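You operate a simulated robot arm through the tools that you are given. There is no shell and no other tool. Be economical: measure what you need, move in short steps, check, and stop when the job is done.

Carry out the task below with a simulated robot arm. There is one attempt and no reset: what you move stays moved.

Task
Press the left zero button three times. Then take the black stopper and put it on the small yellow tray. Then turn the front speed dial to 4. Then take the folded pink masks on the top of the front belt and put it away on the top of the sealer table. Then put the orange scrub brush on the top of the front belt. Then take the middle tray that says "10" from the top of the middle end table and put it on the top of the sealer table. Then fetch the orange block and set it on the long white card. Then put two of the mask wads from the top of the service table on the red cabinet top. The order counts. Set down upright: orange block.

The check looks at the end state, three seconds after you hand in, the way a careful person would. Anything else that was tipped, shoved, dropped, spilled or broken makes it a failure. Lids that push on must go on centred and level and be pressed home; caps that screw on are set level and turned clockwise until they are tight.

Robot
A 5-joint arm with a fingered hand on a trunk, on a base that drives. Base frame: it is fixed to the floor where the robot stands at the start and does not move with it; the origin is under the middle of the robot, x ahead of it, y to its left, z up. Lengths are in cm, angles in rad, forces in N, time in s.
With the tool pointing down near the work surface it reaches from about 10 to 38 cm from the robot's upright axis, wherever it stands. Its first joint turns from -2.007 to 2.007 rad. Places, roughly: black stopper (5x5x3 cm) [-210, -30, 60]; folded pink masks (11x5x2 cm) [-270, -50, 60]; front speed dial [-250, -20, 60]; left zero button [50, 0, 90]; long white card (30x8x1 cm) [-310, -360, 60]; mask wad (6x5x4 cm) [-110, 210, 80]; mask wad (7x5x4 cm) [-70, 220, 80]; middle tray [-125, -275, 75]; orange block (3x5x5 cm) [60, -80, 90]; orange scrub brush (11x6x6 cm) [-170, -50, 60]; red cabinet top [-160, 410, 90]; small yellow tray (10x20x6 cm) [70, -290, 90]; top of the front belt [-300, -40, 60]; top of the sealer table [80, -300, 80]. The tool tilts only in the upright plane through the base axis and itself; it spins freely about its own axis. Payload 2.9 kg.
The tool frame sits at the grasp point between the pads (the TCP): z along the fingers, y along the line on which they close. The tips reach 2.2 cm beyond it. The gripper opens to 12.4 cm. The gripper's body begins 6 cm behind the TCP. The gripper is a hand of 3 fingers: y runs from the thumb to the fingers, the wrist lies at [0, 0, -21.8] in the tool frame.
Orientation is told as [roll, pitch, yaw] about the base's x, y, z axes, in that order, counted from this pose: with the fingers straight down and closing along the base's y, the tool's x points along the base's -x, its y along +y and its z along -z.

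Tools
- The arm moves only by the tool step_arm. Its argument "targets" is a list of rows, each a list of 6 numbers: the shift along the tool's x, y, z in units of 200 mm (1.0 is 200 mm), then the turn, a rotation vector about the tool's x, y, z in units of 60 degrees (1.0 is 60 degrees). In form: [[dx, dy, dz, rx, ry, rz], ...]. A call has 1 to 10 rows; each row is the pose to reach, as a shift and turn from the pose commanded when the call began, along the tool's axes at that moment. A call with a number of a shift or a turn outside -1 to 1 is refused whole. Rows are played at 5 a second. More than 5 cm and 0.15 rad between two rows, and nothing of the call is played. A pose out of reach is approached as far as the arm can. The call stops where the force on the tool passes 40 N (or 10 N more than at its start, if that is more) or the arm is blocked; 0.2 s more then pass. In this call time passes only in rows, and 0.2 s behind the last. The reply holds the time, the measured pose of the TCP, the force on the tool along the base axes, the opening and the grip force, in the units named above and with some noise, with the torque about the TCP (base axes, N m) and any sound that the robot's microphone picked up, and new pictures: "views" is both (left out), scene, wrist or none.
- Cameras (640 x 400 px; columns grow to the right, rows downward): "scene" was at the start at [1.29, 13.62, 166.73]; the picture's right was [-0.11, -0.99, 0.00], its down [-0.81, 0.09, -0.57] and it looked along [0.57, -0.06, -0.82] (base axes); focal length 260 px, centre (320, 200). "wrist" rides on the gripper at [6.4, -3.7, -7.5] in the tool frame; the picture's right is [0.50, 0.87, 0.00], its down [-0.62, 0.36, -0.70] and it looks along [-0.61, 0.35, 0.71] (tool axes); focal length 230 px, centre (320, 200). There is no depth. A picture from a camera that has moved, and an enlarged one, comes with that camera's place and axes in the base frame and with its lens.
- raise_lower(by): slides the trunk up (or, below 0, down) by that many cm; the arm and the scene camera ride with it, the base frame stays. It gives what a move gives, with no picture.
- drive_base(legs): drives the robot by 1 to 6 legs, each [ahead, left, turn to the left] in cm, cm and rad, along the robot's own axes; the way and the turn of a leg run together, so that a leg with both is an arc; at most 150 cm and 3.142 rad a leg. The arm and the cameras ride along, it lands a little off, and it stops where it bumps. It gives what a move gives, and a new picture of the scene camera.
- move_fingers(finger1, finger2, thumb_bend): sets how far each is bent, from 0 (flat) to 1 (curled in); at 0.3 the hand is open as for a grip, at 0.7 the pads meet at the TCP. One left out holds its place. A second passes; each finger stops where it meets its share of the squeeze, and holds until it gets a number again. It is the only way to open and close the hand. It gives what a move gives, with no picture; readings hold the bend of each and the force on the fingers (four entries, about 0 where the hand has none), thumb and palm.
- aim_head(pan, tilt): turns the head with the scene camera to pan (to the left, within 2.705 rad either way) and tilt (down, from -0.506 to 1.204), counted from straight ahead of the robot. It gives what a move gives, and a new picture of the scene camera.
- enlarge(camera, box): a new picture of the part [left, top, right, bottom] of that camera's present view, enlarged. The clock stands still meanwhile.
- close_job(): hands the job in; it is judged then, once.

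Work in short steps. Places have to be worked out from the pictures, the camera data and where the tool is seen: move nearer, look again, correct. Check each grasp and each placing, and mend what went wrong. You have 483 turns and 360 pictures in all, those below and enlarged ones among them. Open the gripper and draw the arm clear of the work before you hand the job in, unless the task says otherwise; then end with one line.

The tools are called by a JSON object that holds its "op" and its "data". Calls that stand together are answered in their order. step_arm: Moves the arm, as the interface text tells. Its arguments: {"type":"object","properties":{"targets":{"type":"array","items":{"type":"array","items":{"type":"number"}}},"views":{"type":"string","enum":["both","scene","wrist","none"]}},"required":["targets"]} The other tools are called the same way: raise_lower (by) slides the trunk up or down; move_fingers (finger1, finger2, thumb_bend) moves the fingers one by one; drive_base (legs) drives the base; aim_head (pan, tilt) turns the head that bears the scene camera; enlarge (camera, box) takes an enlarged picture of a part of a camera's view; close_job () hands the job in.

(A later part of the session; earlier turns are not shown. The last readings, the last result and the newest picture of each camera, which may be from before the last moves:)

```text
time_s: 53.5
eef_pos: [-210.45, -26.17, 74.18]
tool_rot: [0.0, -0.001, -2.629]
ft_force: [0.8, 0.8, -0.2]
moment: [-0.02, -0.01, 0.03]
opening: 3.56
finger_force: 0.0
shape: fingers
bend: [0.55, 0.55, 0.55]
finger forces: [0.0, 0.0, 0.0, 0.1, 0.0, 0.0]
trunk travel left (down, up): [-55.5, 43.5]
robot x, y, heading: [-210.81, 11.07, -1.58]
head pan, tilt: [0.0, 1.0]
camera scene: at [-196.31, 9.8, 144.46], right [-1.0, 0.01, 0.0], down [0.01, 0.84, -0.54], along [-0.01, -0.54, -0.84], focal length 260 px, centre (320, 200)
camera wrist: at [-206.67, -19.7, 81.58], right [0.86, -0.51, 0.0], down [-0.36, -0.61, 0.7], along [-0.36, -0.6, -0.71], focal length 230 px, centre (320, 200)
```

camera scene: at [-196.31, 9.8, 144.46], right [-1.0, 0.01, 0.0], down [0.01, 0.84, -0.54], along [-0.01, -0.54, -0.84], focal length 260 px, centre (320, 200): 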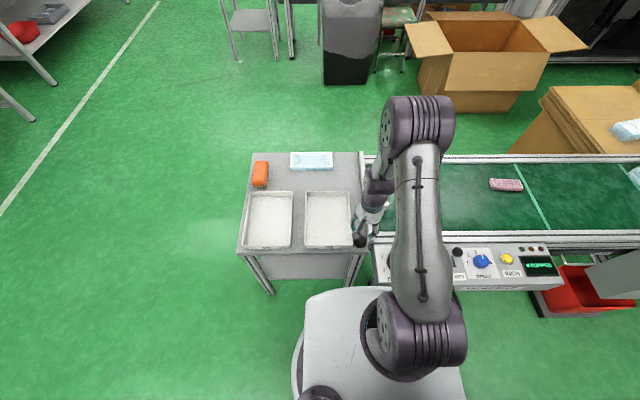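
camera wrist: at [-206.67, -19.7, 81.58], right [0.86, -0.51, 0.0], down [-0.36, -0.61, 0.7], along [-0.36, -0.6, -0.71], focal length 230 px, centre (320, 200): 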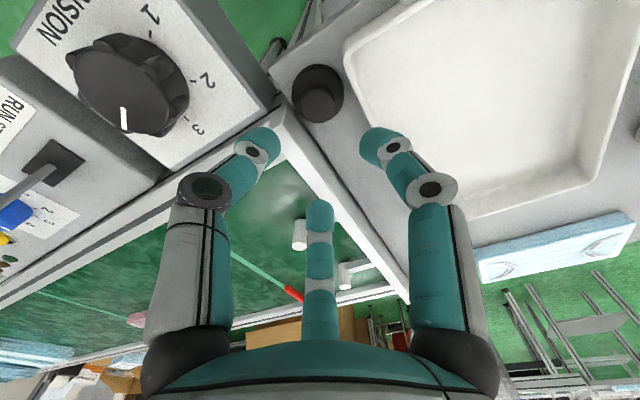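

Nearly aligned; small +0.5 cm y correction and descend to z≈68.

{"op": "step_arm", "data": {"targets": [[0.01, -0.02, 0.15, 0, 0, 0], [0.01, -0.02, 0.3, 0, 0, 0]], "views": "wrist"}}

{"op": "enlarge", "data": {"camera": "wrist", "box": [200, 40, 456, 200]}}

{"op": "enlarge", "data": {"camera": "scene", "box": [320, 205, 400, 255]}}

```text
time_s: 54.1
eef_pos: [-210.35, -25.76, 68.01]
tool_rot: [0.0, 0.0, -2.626]
ft_force: [-1.0, -0.2, 0.6]
moment: [0.02, 0.01, 0.02]
opening: 3.56
finger_force: 0.0
shape: fingers
bend: [0.55, 0.55, 0.55]
finger forces: [0.0, 0.0, 0.0, 0.0, 0.1, 0.0]
trunk travel left (down, up): [-55.5, 43.5]
robot x, y, heading: [-210.72, 11.22, -1.579]
head pan, tilt: [0.0, 1.0]
camera wrist: at [-206.56, -19.35, 75.57], right [0.86, -0.51, 0.0], down [-0.36, -0.61, 0.7], along [-0.36, -0.6, -0.71], focal length 230 px, centre (320, 200)
```

wrist: 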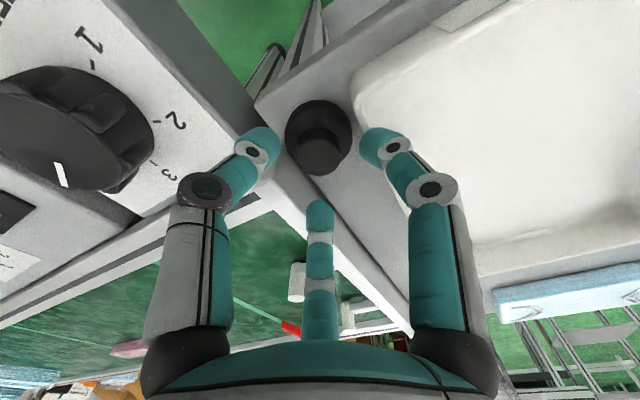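

```text
2.50 times, centred on (328, 120) of wrist
camera zoom: at [-206.56, -19.35, 75.57], right [0.86, -0.51, 0.0], down [-0.36, -0.61, 0.7], along [-0.36, -0.6, -0.71], focal length 575 px, centre (300, 400)
```

zoom: 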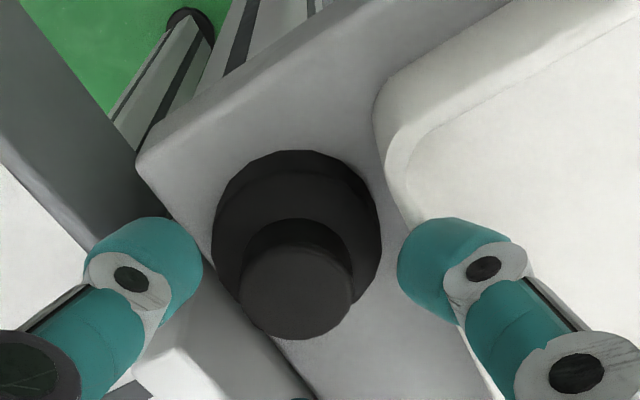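

```text
8.00 times, centred on (360, 230) of scene
camera zoom: at [-196.29, 9.85, 144.45], right [-1.0, 0.01, 0.0], down [0.01, 0.84, -0.54], along [-0.01, -0.54, -0.84], focal length 2083 px, centre (0, -40)
```

zoom: 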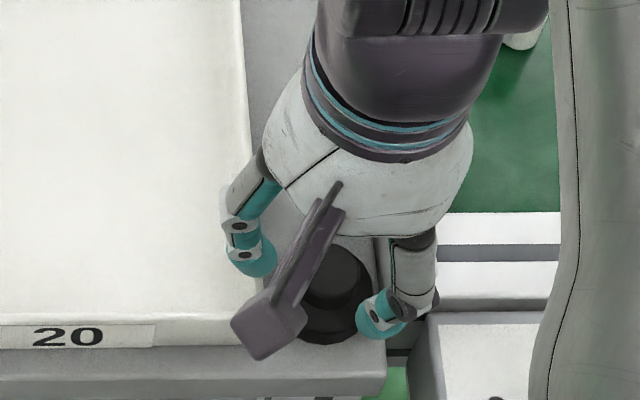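

The views are consistent with the knob at (-210.6,-25.8), top ≈64.5. Descending 2.5 cm so the pads straddle the upper knob.

{"op": "step_arm", "data": {"targets": [[-0.005, 0, 0.06, 0, 0, 0], [-0.01, 0, 0.125, 0, 0, 0]], "views": "wrist"}}

{"op": "enlarge", "data": {"camera": "wrist", "box": [200, 40, 456, 200]}}

```text
time_s: 54.5
eef_pos: [-210.45, -25.83, 67.81]
tool_rot: [0.006, -0.004, -2.627]
ft_force: [4.3, 6.6, 38.5]
moment: [0.22, -1.29, 0.18]
opening: 3.62
finger_force: 19.9
shape: fingers
bend: [0.5, 0.55, 0.55]
finger forces: [38.7, 0.0, 0.0, 0.1, 0.0, 0.0]
trunk travel left (down, up): [-55.5, 43.5]
robot x, y, heading: [-210.7, 11.18, -1.579]
head pan, tilt: [0.0, 1.0]
stopped in row 1: the force on the tool passed its limit at 49 N (the readings are from after the stop); the commanded pose is now the measured one
camera wrist: at [-206.6, -19.3, 75.22], right [0.86, -0.51, 0.0], down [-0.36, -0.61, 0.71], along [-0.36, -0.61, -0.71], focal length 230 px, centre (320, 200)
```

wrist: 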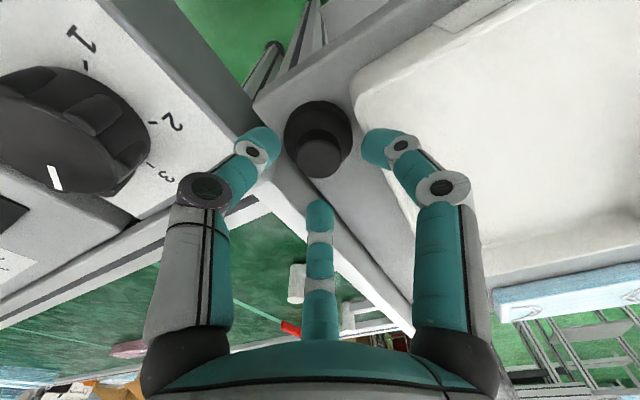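

```text
2.50 times, centred on (328, 120) of wrist
camera zoom: at [-206.6, -19.3, 75.22], right [0.86, -0.51, 0.0], down [-0.36, -0.61, 0.71], along [-0.36, -0.61, -0.71], focal length 575 px, centre (300, 400)
```

zoom: 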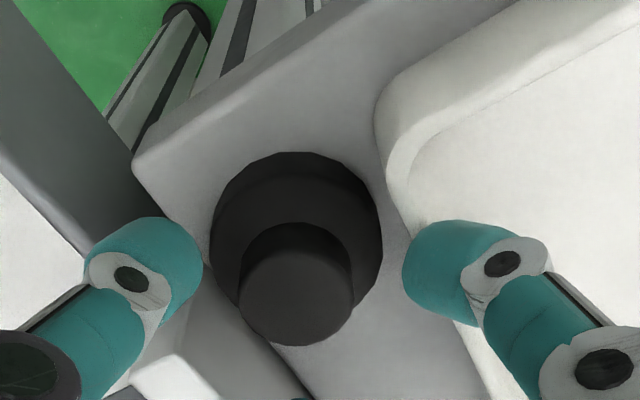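

Finger 1 is resting on the tray rim (higher than thought, z≈65.6). Lifting off, then rotating back by 60° so the thumb is over the low rail and the two fingers avoid the tray.

{"op": "step_arm", "data": {"targets": [[0, 0, -0.1, 0, 0, 0], [0, 0, -0.2, 0, 0, 0], [0, 0, -0.2, 0, 0, -0.125], [0, 0, -0.2, 0, 0, -0.25], [0, 0, -0.2, 0, 0, -0.375], [0, 0, -0.2, 0, 0, -0.5], [0, 0, -0.2, 0, 0, -0.625], [0, 0, -0.2, 0, 0, -0.75], [0, 0, -0.2, 0, 0, -0.875], [0, 0, -0.2, 0, 0, -1]], "views": "none"}}

{"op": "move_fingers", "data": {"finger1": 0.57, "finger2": 0.57, "thumb_bend": 0.5}}

{"op": "enlarge", "data": {"camera": "wrist", "box": [160, 0, 480, 200]}}

```text
time_s: 56.7
eef_pos: [-210.45, -25.9, 71.58]
tool_rot: [0.0, -0.003, -1.577]
ft_force: [-0.4, 0.2, 0.0]
moment: [0.03, -0.02, -0.01]
opening: 3.59
finger_force: 0.0
shape: fingers
bend: [0.55, 0.55, 0.55]
finger forces: [0.0, 0.0, 0.0, 0.0, 0.0, 0.0]
trunk travel left (down, up): [-55.5, 43.5]
robot x, y, heading: [-210.99, 11.04, -1.578]
head pan, tilt: [0.0, 1.0]
```

```text
time_s: 57.7
eef_pos: [-210.46, -25.87, 71.57]
tool_rot: [0.0, -0.004, -1.58]
ft_force: [0.7, -0.2, 0.0]
moment: [0.04, -0.02, -0.02]
opening: 4.18
finger_force: 0.0
shape: fingers
bend: [0.56, 0.56, 0.5]
finger forces: [0.1, 0.0, 0.1, 0.0, 0.0, 0.0]
trunk travel left (down, up): [-55.5, 43.5]
robot x, y, heading: [-210.91, 11.13, -1.584]
head pan, tilt: [0.0, 1.0]
```

```text
2.00 times, centred on (320, 100) of wrist
camera zoom: at [-214.03, -19.4, 78.97], right [0.87, 0.49, 0.0], down [0.35, -0.62, 0.7], along [0.35, -0.61, -0.71], focal length 460 px, centre (320, 400)
```

zoom: 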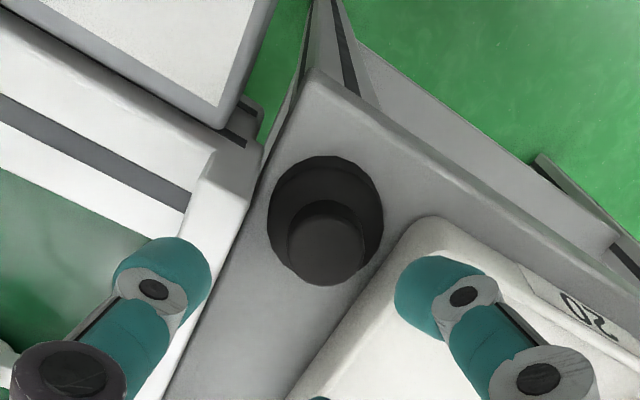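

Knob at (-210.4,-25.5, top 64.7), only 1.9 cm from the tray's rim, too tight for a finger. I'll nudge the stopper ~2 cm toward me from behind with the closed fist first. Raising, closing fingers and driving 3.5 cm nearer.

{"op": "step_arm", "data": {"targets": [[0, 0, -0.15, 0, 0, 0], [0, 0, -0.3, 0, 0, 0]], "views": "none"}}

{"op": "move_fingers", "data": {"finger1": 0.7, "finger2": 0.7, "thumb_bend": 0.7}}

{"op": "drive_base", "data": {"legs": [[4, 0, 0]]}}

```text
time_s: 58.3
eef_pos: [-210.54, -25.78, 77.67]
tool_rot: [0.0, -0.003, -1.579]
ft_force: [0.0, 0.9, -0.1]
moment: [0.01, 0.0, 0.01]
opening: 4.19
finger_force: 0.2
shape: fingers
bend: [0.56, 0.56, 0.5]
finger forces: [0.0, 0.1, 0.0, 0.1, 0.1, 0.1]
trunk travel left (down, up): [-55.5, 43.5]
robot x, y, heading: [-210.97, 11.09, -1.578]
head pan, tilt: [0.0, 1.0]
```

```text
time_s: 59.3
eef_pos: [-210.49, -25.89, 77.76]
tool_rot: [-0.001, -0.003, -1.578]
ft_force: [0.6, 0.0, 0.6]
moment: [0.03, 0.03, 0.03]
opening: 0.0
finger_force: 0.2
shape: fingers
bend: [0.7, 0.7, 0.7]
finger forces: [0.1, 0.0, 0.1, 0.1, 0.0, 0.1]
trunk travel left (down, up): [-55.5, 43.5]
robot x, y, heading: [-210.82, 10.83, -1.581]
head pan, tilt: [0.0, 1.0]
```

```text
time_s: 60.2
eef_pos: [-210.6, -30.13, 77.61]
tool_rot: [0.001, -0.003, -1.581]
ft_force: [0.2, -0.1, 1.0]
moment: [0.03, -0.02, 0.01]
opening: 0.0
finger_force: 0.0
shape: fingers
bend: [0.7, 0.7, 0.7]
finger forces: [0.0, 0.1, 0.0, 0.0, 0.0, 0.0]
trunk travel left (down, up): [-55.5, 43.5]
robot x, y, heading: [-211.08, 6.93, -1.582]
head pan, tilt: [0.0, 1.0]
camera scene: at [-196.34, 5.71, 144.45], right [-1.0, 0.01, 0.0], down [0.01, 0.84, -0.54], along [-0.01, -0.54, -0.84], focal length 260 px, centre (320, 200)
```

scene: 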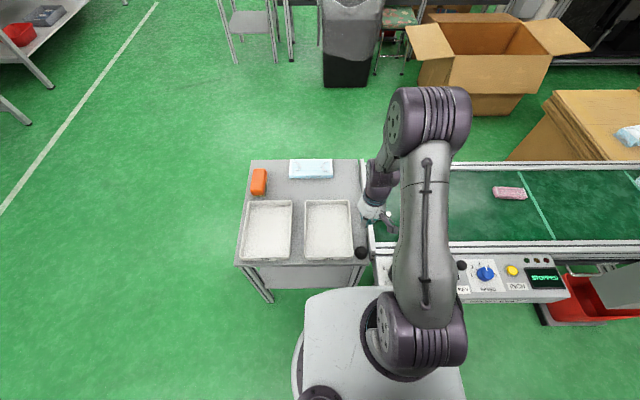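

TCP is now 4.5 cm behind the stopper. Descend to 69 with slight shift away from the tray, look.

{"op": "step_arm", "data": {"targets": [[0, -0.02, 0.2, 0, 0, 0], [0, -0.02, 0.4, 0, 0, 0]], "views": "wrist"}}

{"op": "enlarge", "data": {"camera": "wrist", "box": [200, 60, 440, 210]}}

```text
time_s: 60.8
eef_pos: [-210.44, -29.91, 69.68]
tool_rot: [-0.001, -0.004, -1.581]
ft_force: [1.4, -0.7, 0.4]
moment: [0.01, 0.0, -0.02]
opening: 0.01
finger_force: 0.0
shape: fingers
bend: [0.7, 0.7, 0.7]
finger forces: [0.0, 0.0, 0.1, 0.1, 0.0, 0.0]
trunk travel left (down, up): [-55.5, 43.5]
robot x, y, heading: [-210.91, 7.11, -1.579]
head pan, tilt: [0.0, 1.0]
camera wrist: at [-214.11, -23.4, 77.23], right [0.87, 0.49, 0.0], down [0.35, -0.62, 0.7], along [0.34, -0.61, -0.71], focal length 230 px, centre (320, 200)
```

wrist: 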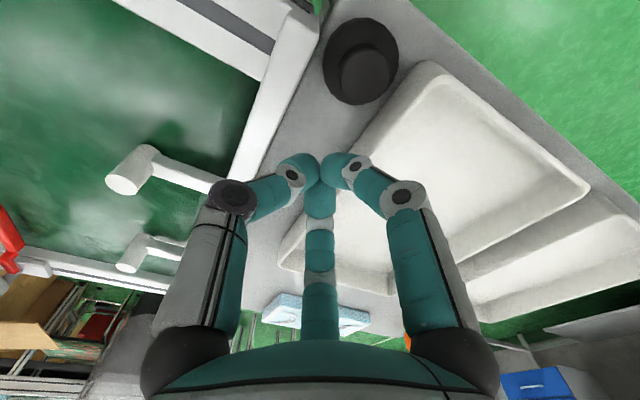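

```text
2.67 times, centred on (320, 135) of wrist
camera zoom: at [-214.11, -23.4, 77.23], right [0.87, 0.49, 0.0], down [0.35, -0.62, 0.7], along [0.34, -0.61, -0.71], focal length 614 px, centre (320, 373)
```

zoom: 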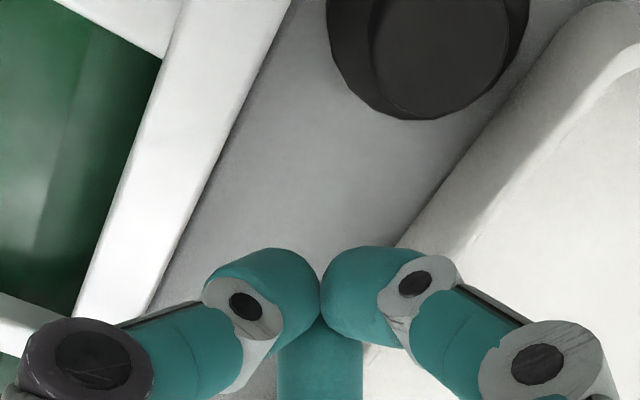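

Shift 0.9 cm toward the rail, descend so tips are at ~63.5, then push +y gently.

{"op": "step_arm", "data": {"targets": [[0, -0.045, 0.05, 0, 0, 0], [0, -0.045, 0.13, 0, 0, 0], [0, -0.045, 0.2, 0, 0, 0]], "views": "none"}}

{"op": "step_arm", "data": {"targets": [[0.05, 0, 0, 0, 0, 0], [0.08, 0, 0, 0, 0, 0], [0.11, 0, 0, 0, 0, 0], [0.14, 0, 0, 0, 0, 0]], "views": "wrist"}}

```text
time_s: 61.6
eef_pos: [-211.73, -29.82, 65.89]
tool_rot: [-0.003, -0.011, -1.58]
ft_force: [5.5, -3.4, 24.9]
moment: [-0.02, 0.33, 0.03]
opening: 0.0
finger_force: 14.3
shape: fingers
bend: [0.68, 0.68, 0.75]
finger forces: [0.0, 0.1, 0.0, 0.1, 28.0, 0.0]
trunk travel left (down, up): [-55.5, 43.5]
robot x, y, heading: [-210.87, 7.15, -1.584]
head pan, tilt: [0.0, 1.0]
```

```text
time_s: 62.6
eef_pos: [-211.82, -27.12, 65.67]
tool_rot: [-0.002, -0.007, -1.58]
ft_force: [12.5, -9.2, 20.4]
moment: [0.02, 0.17, 0.07]
opening: 0.0
finger_force: 11.7
shape: fingers
bend: [0.68, 0.67, 0.76]
finger forces: [3.9, 0.0, 0.0, 0.1, 20.7, 0.0]
trunk travel left (down, up): [-55.5, 43.5]
robot x, y, heading: [-211.12, 6.66, -1.58]
head pan, tilt: [0.0, 1.0]
camera wrist: at [-215.41, -20.53, 73.11], right [0.87, 0.49, -0.01], down [0.35, -0.62, 0.7], along [0.34, -0.62, -0.71], focal length 230 px, centre (320, 200)
```

wrist: 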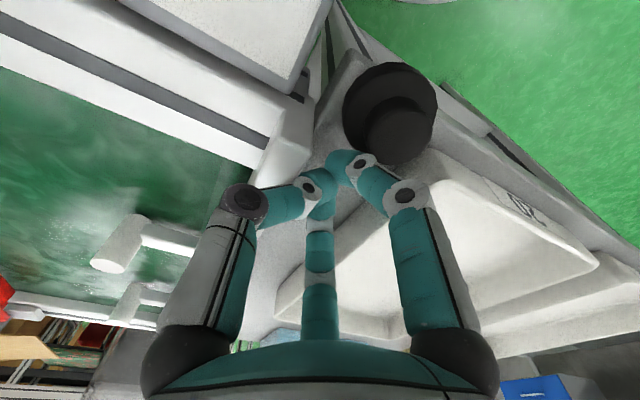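

Stopper has moved to ≈(-210.5,-23.1), still supported. Back off and lift.

{"op": "step_arm", "data": {"targets": [[-0.03, 0, -0.05, 0, 0, 0], [-0.05, 0, -0.2, 0, 0, 0], [-0.05, 0, -0.4, 0, 0, 0], [-0.05, 0, -0.55, 0, 0, 0]], "views": "wrist"}}

{"op": "enlarge", "data": {"camera": "scene", "box": [320, 225, 400, 275]}}

```text
time_s: 63.6
eef_pos: [-212.33, -28.01, 76.89]
tool_rot: [0.0, -0.004, -1.58]
ft_force: [0.3, 0.0, 0.4]
moment: [0.04, 0.0, 0.03]
opening: 0.0
finger_force: 0.0
shape: fingers
bend: [0.69, 0.69, 0.7]
finger forces: [0.0, 0.0, 0.1, 0.1, 0.1, 0.0]
trunk travel left (down, up): [-55.5, 43.5]
robot x, y, heading: [-210.72, 6.95, -1.584]
head pan, tilt: [0.0, 1.0]
camera wrist: at [-215.91, -21.42, 84.31], right [0.87, 0.49, 0.0], down [0.35, -0.62, 0.7], along [0.34, -0.61, -0.71], focal length 230 px, centre (320, 200)
```

wrist: 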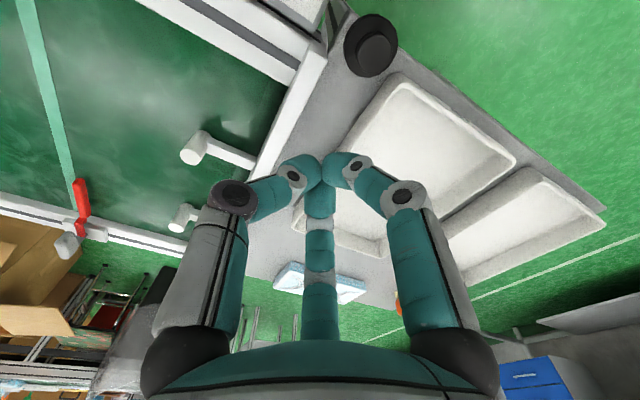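

```text
8.00 times, centred on (360, 250) of scene
camera zoom: at [-196.33, 5.97, 144.44], right [-1.0, 0.01, 0.0], down [0.01, 0.84, -0.54], along [-0.01, -0.54, -0.84], focal length 2083 px, centre (0, -200)
```

zoom: 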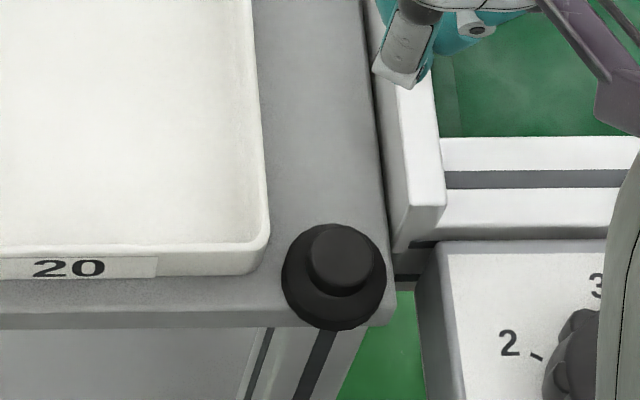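

The stopper is now free at the table edge at ≈(-210.55,-23.3). Open fingers moderately, rotate 20° so fingers come at ahead, front-left, and front-right, and position above it.

{"op": "move_fingers", "data": {"finger1": 0.5, "finger2": 0.5, "thumb_bend": 0.5}}

{"op": "step_arm", "data": {"targets": [[0.12, 0.045, 0, 0, 0, 0.11], [0.235, 0.0875, 0, 0, 0, 0.22], [0.235, 0.0875, 0.15, 0, 0, 0.333], [0.235, 0.0875, 0.3, 0, 0, 0.333]], "views": "wrist"}}

{"op": "enlarge", "data": {"camera": "wrist", "box": [200, 0, 456, 160]}}

```text
time_s: 64.6
eef_pos: [-212.35, -27.97, 76.79]
tool_rot: [0.0, -0.004, -1.58]
ft_force: [0.2, -0.5, 0.4]
moment: [0.04, -0.01, 0.01]
opening: 4.92
finger_force: 0.0
shape: fingers
bend: [0.5, 0.5, 0.5]
finger forces: [0.0, 0.1, 0.0, 0.0, 0.0, 0.1]
trunk travel left (down, up): [-55.5, 43.5]
robot x, y, heading: [-210.96, 7.01, -1.576]
head pan, tilt: [0.0, 1.0]
```

```text
time_s: 65.6
eef_pos: [-210.07, -23.54, 70.55]
tool_rot: [0.002, -0.003, -1.929]
ft_force: [-0.4, 0.4, 0.2]
moment: [0.0, 0.0, -0.01]
opening: 4.92
finger_force: 0.0
shape: fingers
bend: [0.5, 0.5, 0.5]
finger forces: [0.1, 0.0, 0.0, 0.0, 0.1, 0.1]
trunk travel left (down, up): [-55.5, 43.5]
robot x, y, heading: [-210.85, 6.93, -1.574]
head pan, tilt: [0.0, 1.0]
camera wrist: at [-211.25, -16.1, 78.01], right [0.99, 0.16, 0.0], down [0.12, -0.7, 0.7], along [0.11, -0.7, -0.71], focal length 230 px, centre (320, 200)
```

wrist: 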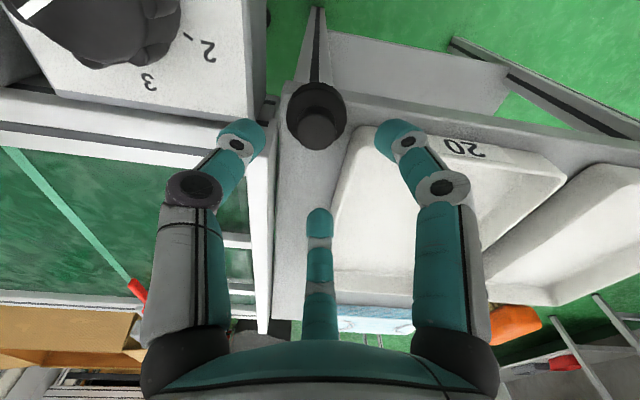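

```text
2.50 times, centred on (328, 80) of wrist
camera zoom: at [-211.25, -16.1, 78.01], right [0.99, 0.16, 0.0], down [0.12, -0.7, 0.7], along [0.11, -0.7, -0.71], focal length 575 px, centre (300, 500)
```

zoom: 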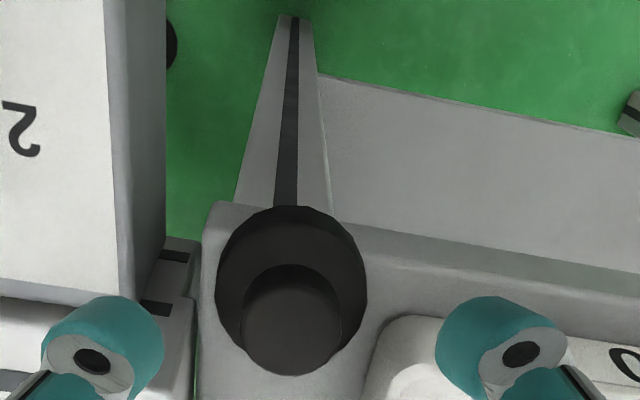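

Shift (-0.4,+0.35) and descend so the tips straddle the knob.

{"op": "step_arm", "data": {"targets": [[0.009, -0.025, 0.08, 0, 0, 0], [0.009, -0.025, 0.16, 0, 0, 0], [0.009, -0.025, 0.24, 0, 0, 0]], "views": "wrist"}}

```text
time_s: 66.4
eef_pos: [-210.58, -23.21, 65.86]
tool_rot: [0.001, -0.003, -1.931]
ft_force: [0.5, -0.1, -0.4]
moment: [-0.01, 0.0, 0.01]
opening: 4.91
finger_force: 0.0
shape: fingers
bend: [0.5, 0.5, 0.5]
finger forces: [0.0, 0.1, 0.1, 0.0, 0.0, 0.1]
trunk travel left (down, up): [-55.5, 43.5]
robot x, y, heading: [-210.78, 7.11, -1.578]
head pan, tilt: [0.0, 1.0]
camera wrist: at [-211.79, -15.78, 73.25], right [0.99, 0.16, 0.0], down [0.12, -0.7, 0.7], along [0.11, -0.69, -0.71], focal length 230 px, centre (320, 200)
```

wrist: 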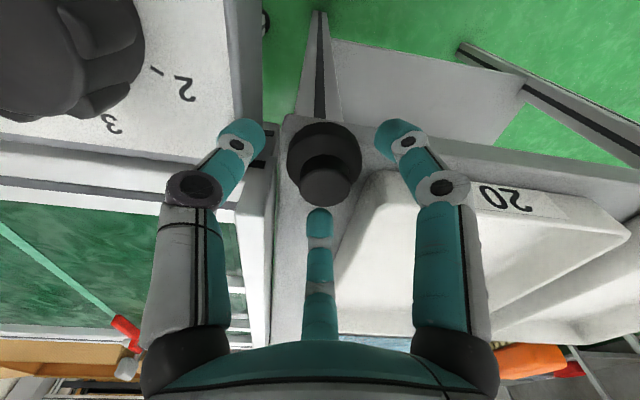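

No contact; lower 0.5 cm more and close.

{"op": "step_arm", "data": {"targets": [[0, 0, 0.025, 0, 0, 0]], "views": "none"}}

{"op": "move_fingers", "data": {"finger1": 0.7, "finger2": 0.7, "thumb_bend": 0.7}}

{"op": "step_arm", "data": {"targets": [[0, 0, -0.1, 0, 0, 0], [0, 0, -0.3, 0, 0, 0], [0, 0, -0.5, 0, 0, 0]], "views": "both"}}

```text
time_s: 66.8
eef_pos: [-210.68, -23.15, 65.31]
tool_rot: [0.001, -0.001, -1.93]
ft_force: [0.1, -0.4, -0.1]
moment: [-0.01, 0.0, -0.01]
opening: 4.92
finger_force: 0.2
shape: fingers
bend: [0.5, 0.5, 0.5]
finger forces: [0.0, 0.1, 0.0, 0.1, 0.0, 0.0]
trunk travel left (down, up): [-55.5, 43.5]
robot x, y, heading: [-210.86, 7.09, -1.581]
head pan, tilt: [0.0, 1.0]
```

```text
time_s: 67.8
eef_pos: [-210.63, -23.1, 65.43]
tool_rot: [0.003, -0.003, -1.93]
ft_force: [-1.1, -0.2, 3.9]
moment: [0.02, 0.07, 0.0]
opening: 2.6
finger_force: 13.6
shape: fingers
bend: [0.58, 0.57, 0.62]
finger forces: [8.1, 8.3, 0.0, 0.0, 10.9, 0.1]
trunk travel left (down, up): [-55.5, 43.5]
robot x, y, heading: [-211.28, 7.15, -1.582]
head pan, tilt: [0.0, 1.0]
```

```text
time_s: 68.6
eef_pos: [-210.33, -23.2, 75.34]
tool_rot: [0.002, -0.005, -1.928]
ft_force: [0.0, -0.7, -1.0]
moment: [-0.03, 0.0, -0.01]
opening: 1.53
finger_force: 9.2
shape: fingers
bend: [0.61, 0.63, 0.66]
finger forces: [6.4, 5.2, 0.1, 0.0, 5.7, 0.1]
trunk travel left (down, up): [-55.5, 43.5]
robot x, y, heading: [-210.98, 6.84, -1.582]
head pan, tilt: [0.0, 1.0]
camera scene: at [-196.33, 6.01, 144.45], right [-1.0, 0.01, 0.0], down [0.01, 0.84, -0.54], along [-0.01, -0.54, -0.84], focal length 260 px, centre (320, 200)
camera wrist: at [-211.47, -15.66, 82.87], right [0.99, 0.16, 0.0], down [0.12, -0.7, 0.7], along [0.12, -0.7, -0.71], focal length 230 px, centre (320, 200)
```

scene: 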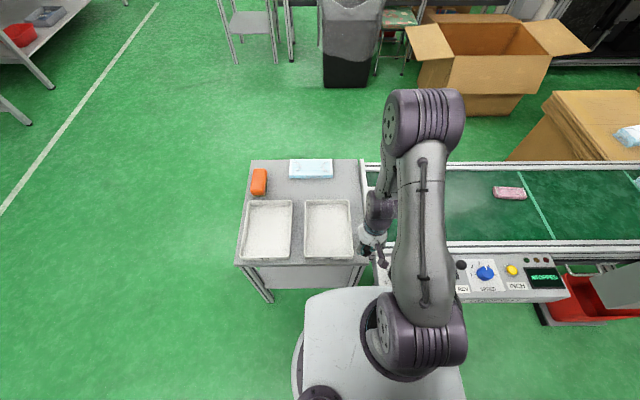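
wrist: 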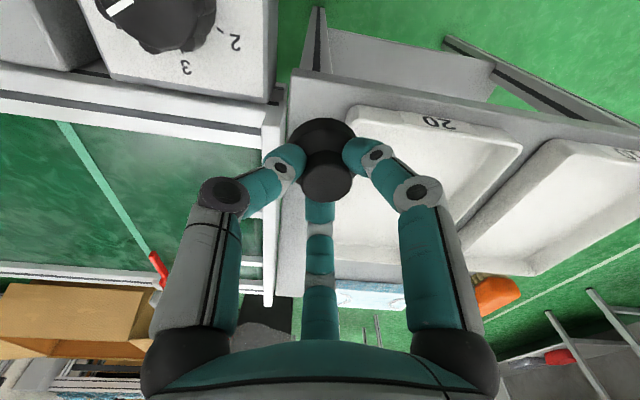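

Stopper lifted, but opening shrank; I'll squeeze a bit harder and zoom to check.

{"op": "move_fingers", "data": {"finger1": 0.85, "finger2": 0.85, "thumb_bend": 0.85}}

{"op": "enlarge", "data": {"camera": "wrist", "box": [220, 80, 420, 205]}}

```text
time_s: 69.6
eef_pos: [-210.29, -23.17, 75.41]
tool_rot: [0.002, -0.003, -1.931]
ft_force: [-0.9, 0.3, 0.1]
moment: [-0.03, 0.01, -0.01]
opening: 1.17
finger_force: 19.8
shape: fingers
bend: [0.6, 0.62, 0.73]
finger forces: [11.4, 10.5, 0.0, 0.0, 17.2, 0.0]
trunk travel left (down, up): [-55.5, 43.5]
robot x, y, heading: [-210.94, 7.23, -1.581]
head pan, tilt: [0.0, 1.0]
```

```text
3.20 times, centred on (320, 142) of wrist
camera zoom: at [-211.48, -15.72, 82.82], right [0.99, 0.16, 0.0], down [0.12, -0.7, 0.7], along [0.12, -0.69, -0.71], focal length 736 px, centre (320, 384)
```

zoom: 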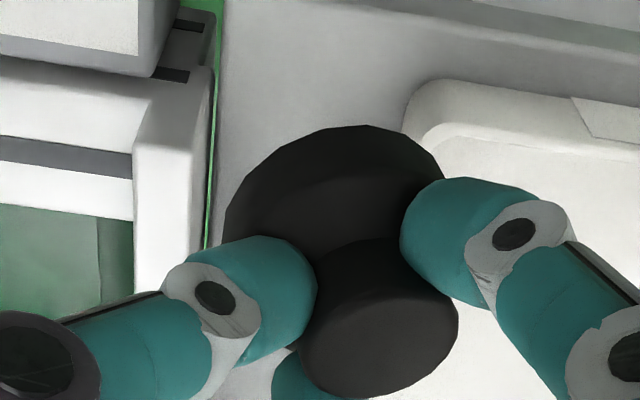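

Firmly held. Raise the trunk for travel, back off and drive to the lane, then toward the sealer table.

{"op": "raise_lower", "data": {"by": 30}}

{"op": "drive_base", "data": {"legs": [[-45, 0, 0], [0, 150, 0], [0, 25, 0]]}}

```text
time_s: 72.6
eef_pos: [-210.29, -23.15, 105.3]
tool_rot: [0.003, -0.005, -1.931]
ft_force: [-0.2, 0.6, 0.4]
moment: [-0.03, 0.0, 0.01]
opening: 1.12
finger_force: 18.1
shape: fingers
bend: [0.59, 0.62, 0.76]
finger forces: [10.9, 8.3, 0.0, 0.0, 17.3, 0.0]
trunk travel left (down, up): [-85.5, 13.5]
robot x, y, heading: [-210.87, 7.16, -1.58]
head pan, tilt: [0.0, 1.0]
```

```text
time_s: 83.5
eef_pos: [-40.09, 18.22, 105.36]
tool_rot: [0.002, -0.005, -1.937]
ft_force: [0.6, -0.1, -1.6]
moment: [0.02, -0.01, 0.04]
opening: 1.11
finger_force: 17.9
shape: fingers
bend: [0.59, 0.62, 0.76]
finger forces: [10.9, 8.4, 0.0, 0.1, 17.4, 0.0]
trunk travel left (down, up): [-85.5, 13.5]
robot x, y, heading: [-40.31, 48.97, -1.589]
head pan, tilt: [0.0, 1.0]
camera scene: at [-25.88, 47.25, 174.46], right [-1.0, 0.02, 0.0], down [0.02, 0.84, -0.54], along [-0.01, -0.54, -0.84], focal length 260 px, centre (320, 200)
```

scene: 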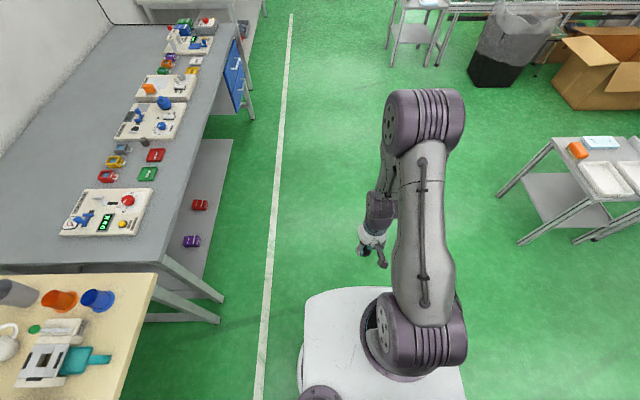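

Lane ahead is clear. Drive forward along it.

{"op": "drive_base", "data": {"legs": [[0, 0, 0.018], [150, 0, 0], [150, 0, 0]]}}

{"op": "aim_head", "data": {"pan": 0.7, "tilt": 0.7}}

```text
time_s: 98.2
eef_pos: [-41.89, -279.29, 105.44]
tool_rot: [0.001, -0.003, -1.905]
ft_force: [0.7, -0.1, -0.3]
moment: [0.03, -0.02, 0.0]
opening: 1.1
finger_force: 17.9
shape: fingers
bend: [0.59, 0.62, 0.76]
finger forces: [11.0, 8.3, 0.0, 0.0, 17.1, 0.1]
trunk travel left (down, up): [-85.5, 13.5]
robot x, y, heading: [-43.86, -249.31, -1.562]
head pan, tilt: [0.0, 1.0]
camera scene: at [-28.61, -249.87, 174.45], right [-1.0, -0.01, 0.0], down [-0.01, 0.84, -0.54], along [0.01, -0.54, -0.84], focal length 260 px, centre (320, 200)
```

scene: 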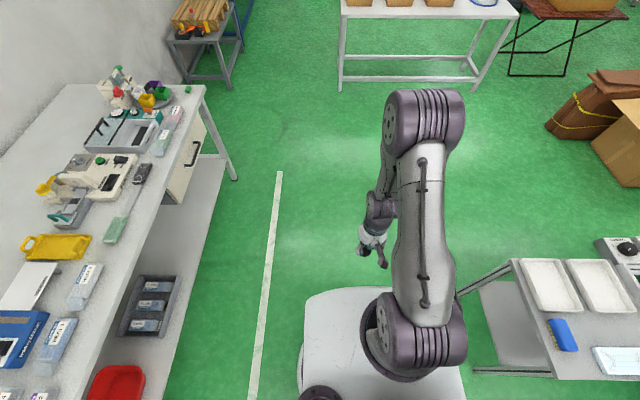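

```text
time_s: 99.3
eef_pos: [-41.86, -279.23, 105.33]
tool_rot: [0.002, -0.003, -1.906]
ft_force: [0.5, 0.8, -0.6]
moment: [-0.02, -0.04, 0.0]
opening: 1.09
finger_force: 18.6
shape: fingers
bend: [0.59, 0.62, 0.76]
finger forces: [10.9, 8.4, 0.0, 0.1, 17.1, 0.1]
trunk travel left (down, up): [-85.5, 13.5]
robot x, y, heading: [-43.16, -248.99, -1.561]
head pan, tilt: [0.7, 0.7]
camera scene: at [-23.16, -249.34, 176.79], right [-0.76, -0.65, 0.0], down [-0.42, 0.49, -0.76], along [0.5, -0.58, -0.64], focal length 260 px, centre (320, 200)
```

scene: 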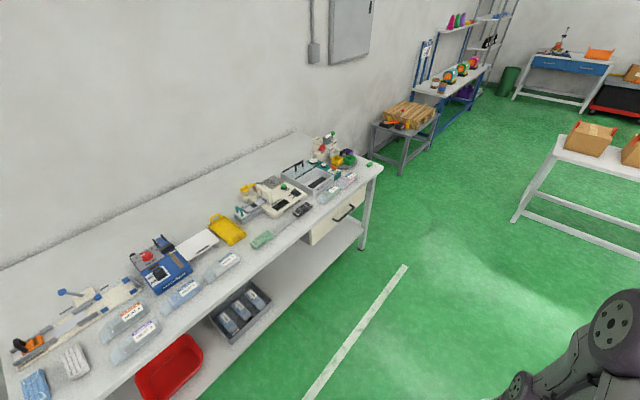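

Yellow tray at ≈(67,-286). Turn to face the table and approach.

{"op": "drive_base", "data": {"legs": [[0, 0, 1.561], [40, -37, 0]]}}

{"op": "aim_head", "data": {"pan": 0.0, "tilt": 0.8}}

```text
time_s: 106.3
eef_pos: [28.64, -281.53, 105.38]
tool_rot: [0.003, -0.004, -0.302]
ft_force: [0.7, -0.3, -0.2]
moment: [0.01, 0.0, -0.01]
opening: 1.05
finger_force: 25.9
shape: fingers
bend: [0.59, 0.63, 0.78]
finger forces: [12.0, 10.9, 0.0, 0.1, 28.7, 0.1]
trunk travel left (down, up): [-85.5, 13.5]
robot x, y, heading: [-1.1, -283.57, 0.04]
head pan, tilt: [0.7, 0.7]
camera scene: at [-1.74, -263.95, 176.79], right [0.68, -0.73, 0.0], down [-0.47, -0.44, -0.76], along [0.56, 0.52, -0.64], focal length 260 px, centre (320, 200)
```

scene: 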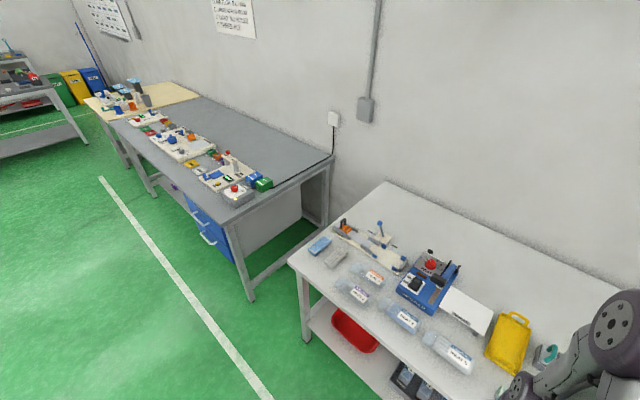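

```text
time_s: 107.4
eef_pos: [28.66, -281.56, 105.19]
tool_rot: [0.001, -0.005, -0.303]
ft_force: [-0.4, 0.4, -0.4]
moment: [-0.01, 0.03, 0.0]
opening: 1.03
finger_force: 25.7
shape: fingers
bend: [0.59, 0.63, 0.78]
finger forces: [11.9, 10.9, 0.1, 0.0, 28.8, 0.0]
trunk travel left (down, up): [-85.5, 13.5]
robot x, y, heading: [-1.29, -283.84, 0.049]
head pan, tilt: [0.0, 0.799]
camera scene: at [0.1, -269.35, 175.97], right [0.05, -1.0, 0.0], down [-0.72, -0.03, -0.7], along [0.7, 0.03, -0.72], focal length 260 px, centre (320, 200)
```

scene: 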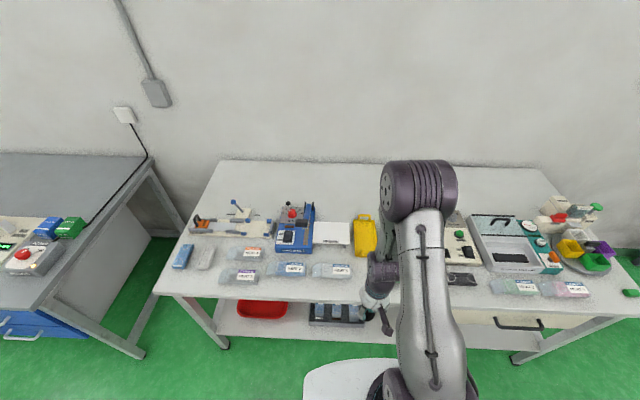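

Approach so the yellow tray (67.5,-285.5) is within reach.

{"op": "drive_base", "data": {"legs": [[20, -2, -0.045], [7, 0, 0]]}}

{"op": "aim_head", "data": {"pan": 0.0, "tilt": 1.05}}

```text
time_s: 109.6
eef_pos: [56.12, -284.25, 105.41]
tool_rot: [0.002, -0.003, -0.343]
ft_force: [-0.1, -0.1, 0.0]
moment: [0.03, 0.0, 0.0]
opening: 1.03
finger_force: 26.0
shape: fingers
bend: [0.59, 0.63, 0.78]
finger forces: [12.0, 10.9, 0.0, 0.1, 28.6, 0.0]
trunk travel left (down, up): [-85.5, 13.5]
robot x, y, heading: [26.44, -285.67, 0.005]
head pan, tilt: [0.0, 0.799]
camera scene: at [28.13, -270.96, 175.97], right [0.0, -1.0, 0.0], down [-0.72, 0.0, -0.7], along [0.7, 0.0, -0.72], focal length 260 px, centre (320, 200)
```

scene: 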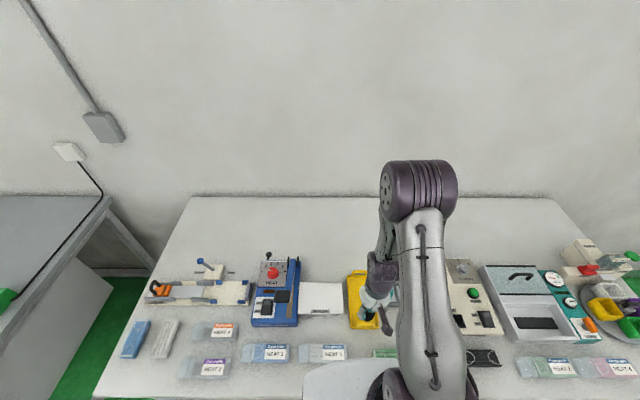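

```text
time_s: 110.4
eef_pos: [56.2, -284.3, 105.33]
tool_rot: [0.002, -0.004, -0.344]
ft_force: [0.5, -0.3, -1.2]
moment: [-0.02, 0.0, 0.01]
opening: 1.01
finger_force: 25.8
shape: fingers
bend: [0.59, 0.63, 0.78]
finger forces: [12.0, 10.9, 0.0, 0.0, 28.7, 0.0]
trunk travel left (down, up): [-85.5, 13.5]
robot x, y, heading: [25.95, -285.35, 0.008]
head pan, tilt: [0.0, 1.051]
camera scene: at [26.7, -270.95, 174.11], right [0.0, -1.0, 0.0], down [-0.87, 0.0, -0.5], along [0.5, 0.0, -0.87], focal length 260 px, centre (320, 200)
```

scene: 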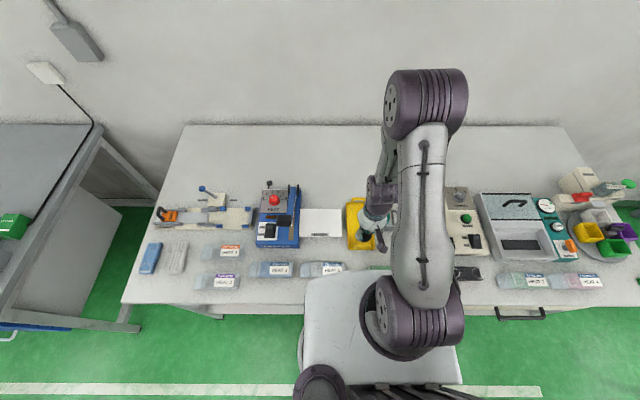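

Move over the near-middle of the yellow tray (63,-286) and look with the wrist camera.

{"op": "step_arm", "data": {"targets": [[-0.18, 0.02, 0, 0, 0, 0], [-0.358, 0.038, 0.1, 0, 0, 0], [-0.358, 0.038, 0.25, 0, 0, 0]]}}

```text
time_s: 111.2
eef_pos: [62.97, -286.21, 100.41]
tool_rot: [0.001, -0.005, -0.343]
ft_force: [-0.1, 0.1, -1.0]
moment: [0.0, -0.02, 0.0]
opening: 1.02
finger_force: 27.6
shape: fingers
bend: [0.59, 0.63, 0.78]
finger forces: [12.4, 12.2, 0.1, 0.0, 31.1, 0.0]
trunk travel left (down, up): [-85.5, 13.5]
robot x, y, heading: [26.13, -285.59, 0.007]
head pan, tilt: [0.0, 1.051]
camera scene: at [26.69, -270.94, 174.11], right [0.0, -1.0, 0.0], down [-0.87, 0.0, -0.5], along [0.5, 0.0, -0.87], focal length 260 px, centre (320, 200)
camera wrist: at [55.78, -287.32, 107.83], right [-0.18, 0.98, 0.0], down [0.7, 0.13, 0.7], along [0.69, 0.13, -0.71], focal length 230 px, centre (320, 200)
```

scene: 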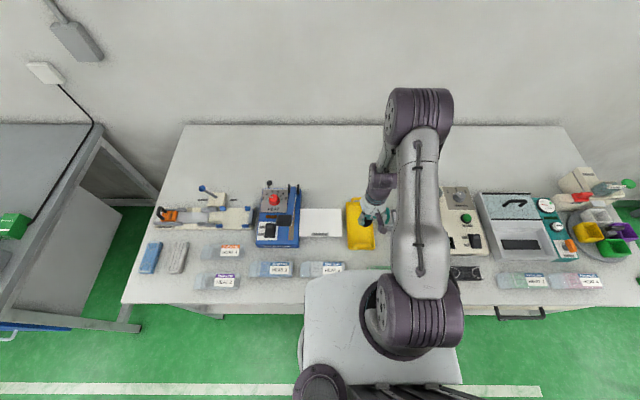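
wrist: 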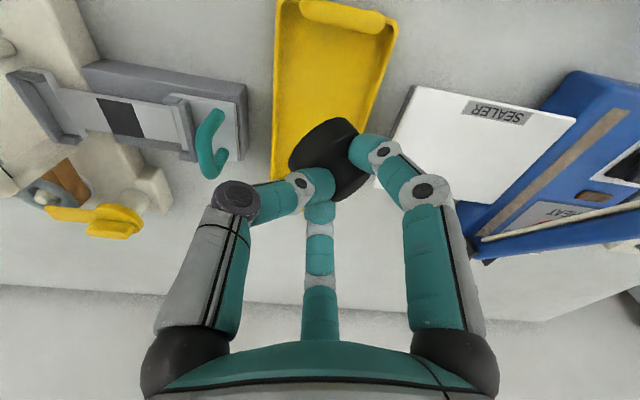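

{"op": "enlarge", "data": {"camera": "scene", "box": [320, 180, 416, 260]}}

{"op": "enlarge", "data": {"camera": "wrist", "box": [200, 0, 460, 220]}}

```text
5.00 times, centred on (368, 220) of scene
camera zoom: at [26.69, -270.94, 174.11], right [0.0, -1.0, 0.0], down [-0.87, 0.0, -0.5], along [0.5, 0.0, -0.87], focal length 1302 px, centre (80, 100)
```

zoom: 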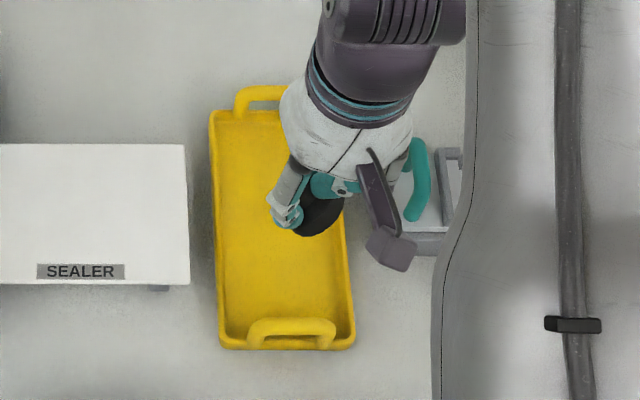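

```text
1.82 times, centred on (330, 110) of wrist
camera zoom: at [55.78, -287.32, 107.83], right [-0.18, 0.98, 0.0], down [0.7, 0.13, 0.7], along [0.69, 0.13, -0.71], focal length 418 px, centre (302, 364)
```

zoom: 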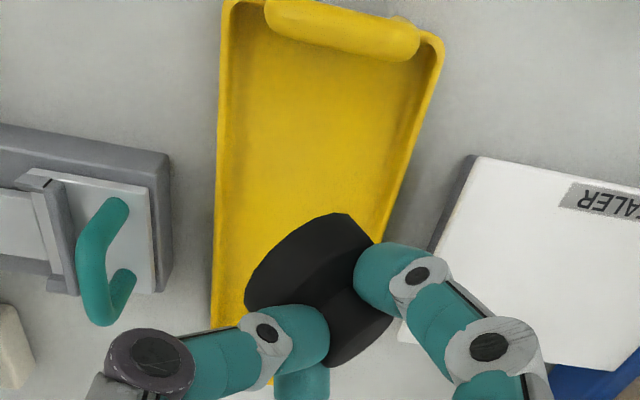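

Tray centre line is y≈-286.4. Lowering the stopper into the tray stepwise.

{"op": "step_arm", "data": {"targets": [[-0.03, 0, 0.2, 0, 0, 0], [-0.03, 0, 0.4, 0, 0, 0], [-0.03, 0, 0.55, 0, 0, 0]], "views": "both"}}

```text
time_s: 112.0
eef_pos: [63.37, -286.53, 89.26]
tool_rot: [0.006, -0.007, -0.344]
ft_force: [0.1, -2.2, 14.5]
moment: [0.14, -0.08, -0.03]
opening: 1.01
finger_force: 28.2
shape: fingers
bend: [0.59, 0.63, 0.79]
finger forces: [15.8, 18.5, 0.0, 0.0, 22.2, 0.0]
trunk travel left (down, up): [-85.5, 13.5]
robot x, y, heading: [25.76, -285.61, 0.004]
head pan, tilt: [0.0, 1.051]
camera scene: at [26.38, -271.08, 174.17], right [0.0, -1.0, 0.0], down [-0.87, 0.0, -0.5], along [0.5, 0.0, -0.87], focal length 260 px, centre (320, 200)
camera wrist: at [56.17, -287.68, 96.71], right [-0.18, 0.98, 0.0], down [0.7, 0.13, 0.71], along [0.7, 0.13, -0.71], focal length 230 px, centre (320, 200)
```

scene: 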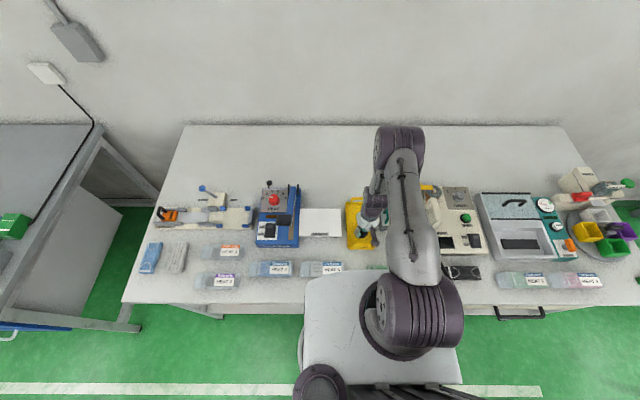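
wrist: 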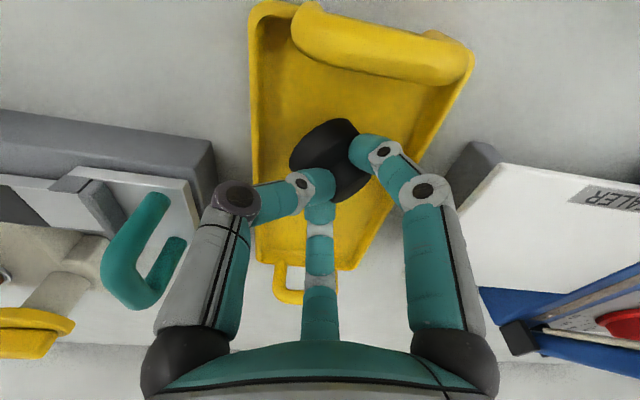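

Contact with the tray floor. Release gently.

{"op": "move_fingers", "data": {"finger1": 0.54, "finger2": 0.54, "thumb_bend": 0.54}}

{"op": "enlarge", "data": {"camera": "wrist", "box": [200, 0, 460, 220]}}

```text
time_s: 113.0
eef_pos: [63.5, -286.25, 89.11]
tool_rot: [0.001, -0.002, -0.344]
ft_force: [0.1, -0.1, 0.4]
moment: [0.02, -0.01, 0.04]
opening: 3.82
finger_force: 0.0
shape: fingers
bend: [0.54, 0.54, 0.54]
finger forces: [0.1, 0.1, 0.0, 0.0, 0.0, 0.1]
trunk travel left (down, up): [-85.5, 13.5]
robot x, y, heading: [25.63, -285.38, -0.001]
head pan, tilt: [0.0, 1.051]
```

```text
1.82 times, centred on (330, 110) of wrist
camera zoom: at [56.27, -287.57, 96.62], right [-0.18, 0.98, 0.0], down [0.7, 0.13, 0.7], along [0.69, 0.13, -0.71], focal length 418 px, centre (302, 364)
```

zoom: 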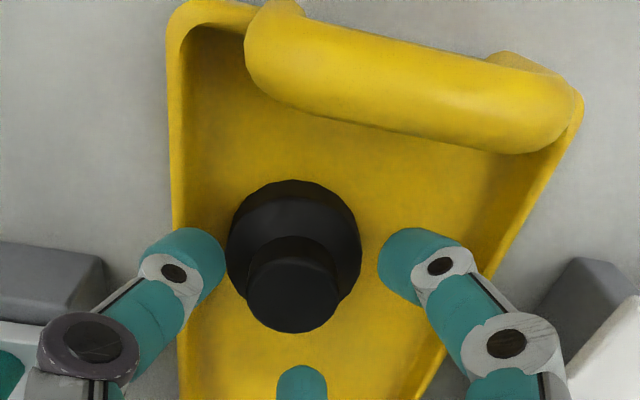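

Stopper sits upright in the tray. Lift clear and back out.

{"op": "step_arm", "data": {"targets": [[0, 0, -0.2, 0, 0, 0], [0, 0, -0.4, 0, 0, 0], [0, 0, -0.6, 0, 0, 0], [0.15, 0, -0.7, 0, 0, 0], [0.3, 0, -0.8, 0, 0, 0]], "views": "scene"}}

{"op": "enlarge", "data": {"camera": "scene", "box": [120, 120, 400, 310]}}

{"op": "aim_head", "data": {"pan": -0.6, "tilt": 1.0}}

```text
time_s: 114.2
eef_pos: [57.62, -284.12, 105.49]
tool_rot: [0.002, -0.006, -0.343]
ft_force: [0.9, 0.0, 0.0]
moment: [-0.04, -0.03, -0.02]
opening: 3.83
finger_force: 0.0
shape: fingers
bend: [0.54, 0.54, 0.54]
finger forces: [0.0, 0.0, 0.1, 0.1, 0.0, 0.1]
trunk travel left (down, up): [-85.5, 13.5]
robot x, y, heading: [26.03, -285.28, 0.006]
head pan, tilt: [0.0, 1.051]
camera scene: at [26.48, -270.91, 174.1], right [0.0, -1.0, 0.0], down [-0.87, 0.0, -0.5], along [0.5, 0.0, -0.87], focal length 260 px, centre (320, 200)
```

scene: 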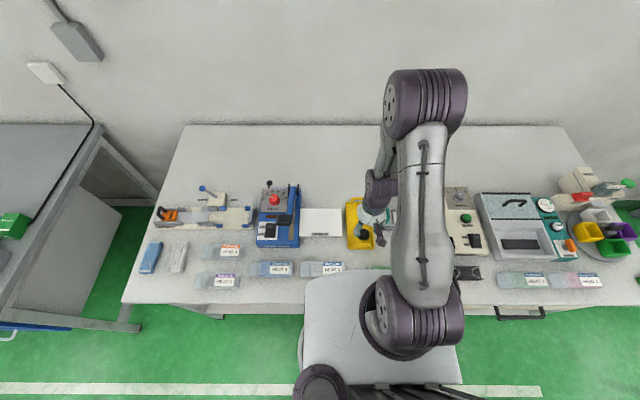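

```text
2.11 times, centred on (260, 215) of scene
camera zoom: at [26.48, -270.91, 174.1], right [0.0, -1.0, 0.0], down [-0.87, 0.0, -0.5], along [0.5, 0.0, -0.87], focal length 548 px, centre (446, 168)
```

zoom: 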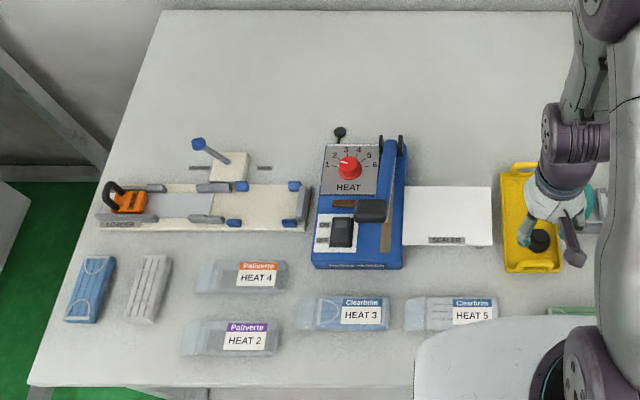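

```text
time_s: 115.2
eef_pos: [57.71, -284.07, 105.43]
tool_rot: [0.001, -0.004, -0.344]
ft_force: [-0.9, 0.2, -0.1]
moment: [0.02, 0.01, 0.0]
opening: 3.82
finger_force: 0.2
shape: fingers
bend: [0.54, 0.54, 0.54]
finger forces: [0.0, 0.0, 0.0, 0.1, 0.0, 0.1]
trunk travel left (down, up): [-85.5, 13.5]
robot x, y, heading: [25.87, -285.4, 0.003]
head pan, tilt: [-0.6, 1.0]
camera scene: at [25.76, -274.88, 174.45], right [-0.56, -0.83, 0.0], down [-0.7, 0.47, -0.54], along [0.45, -0.3, -0.84], focal length 260 px, centre (320, 200)
```

scene: 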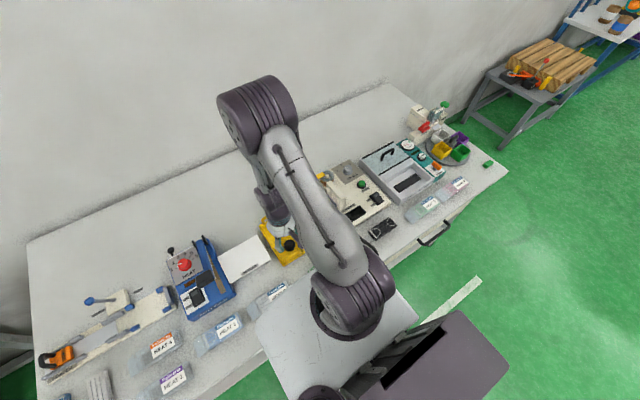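

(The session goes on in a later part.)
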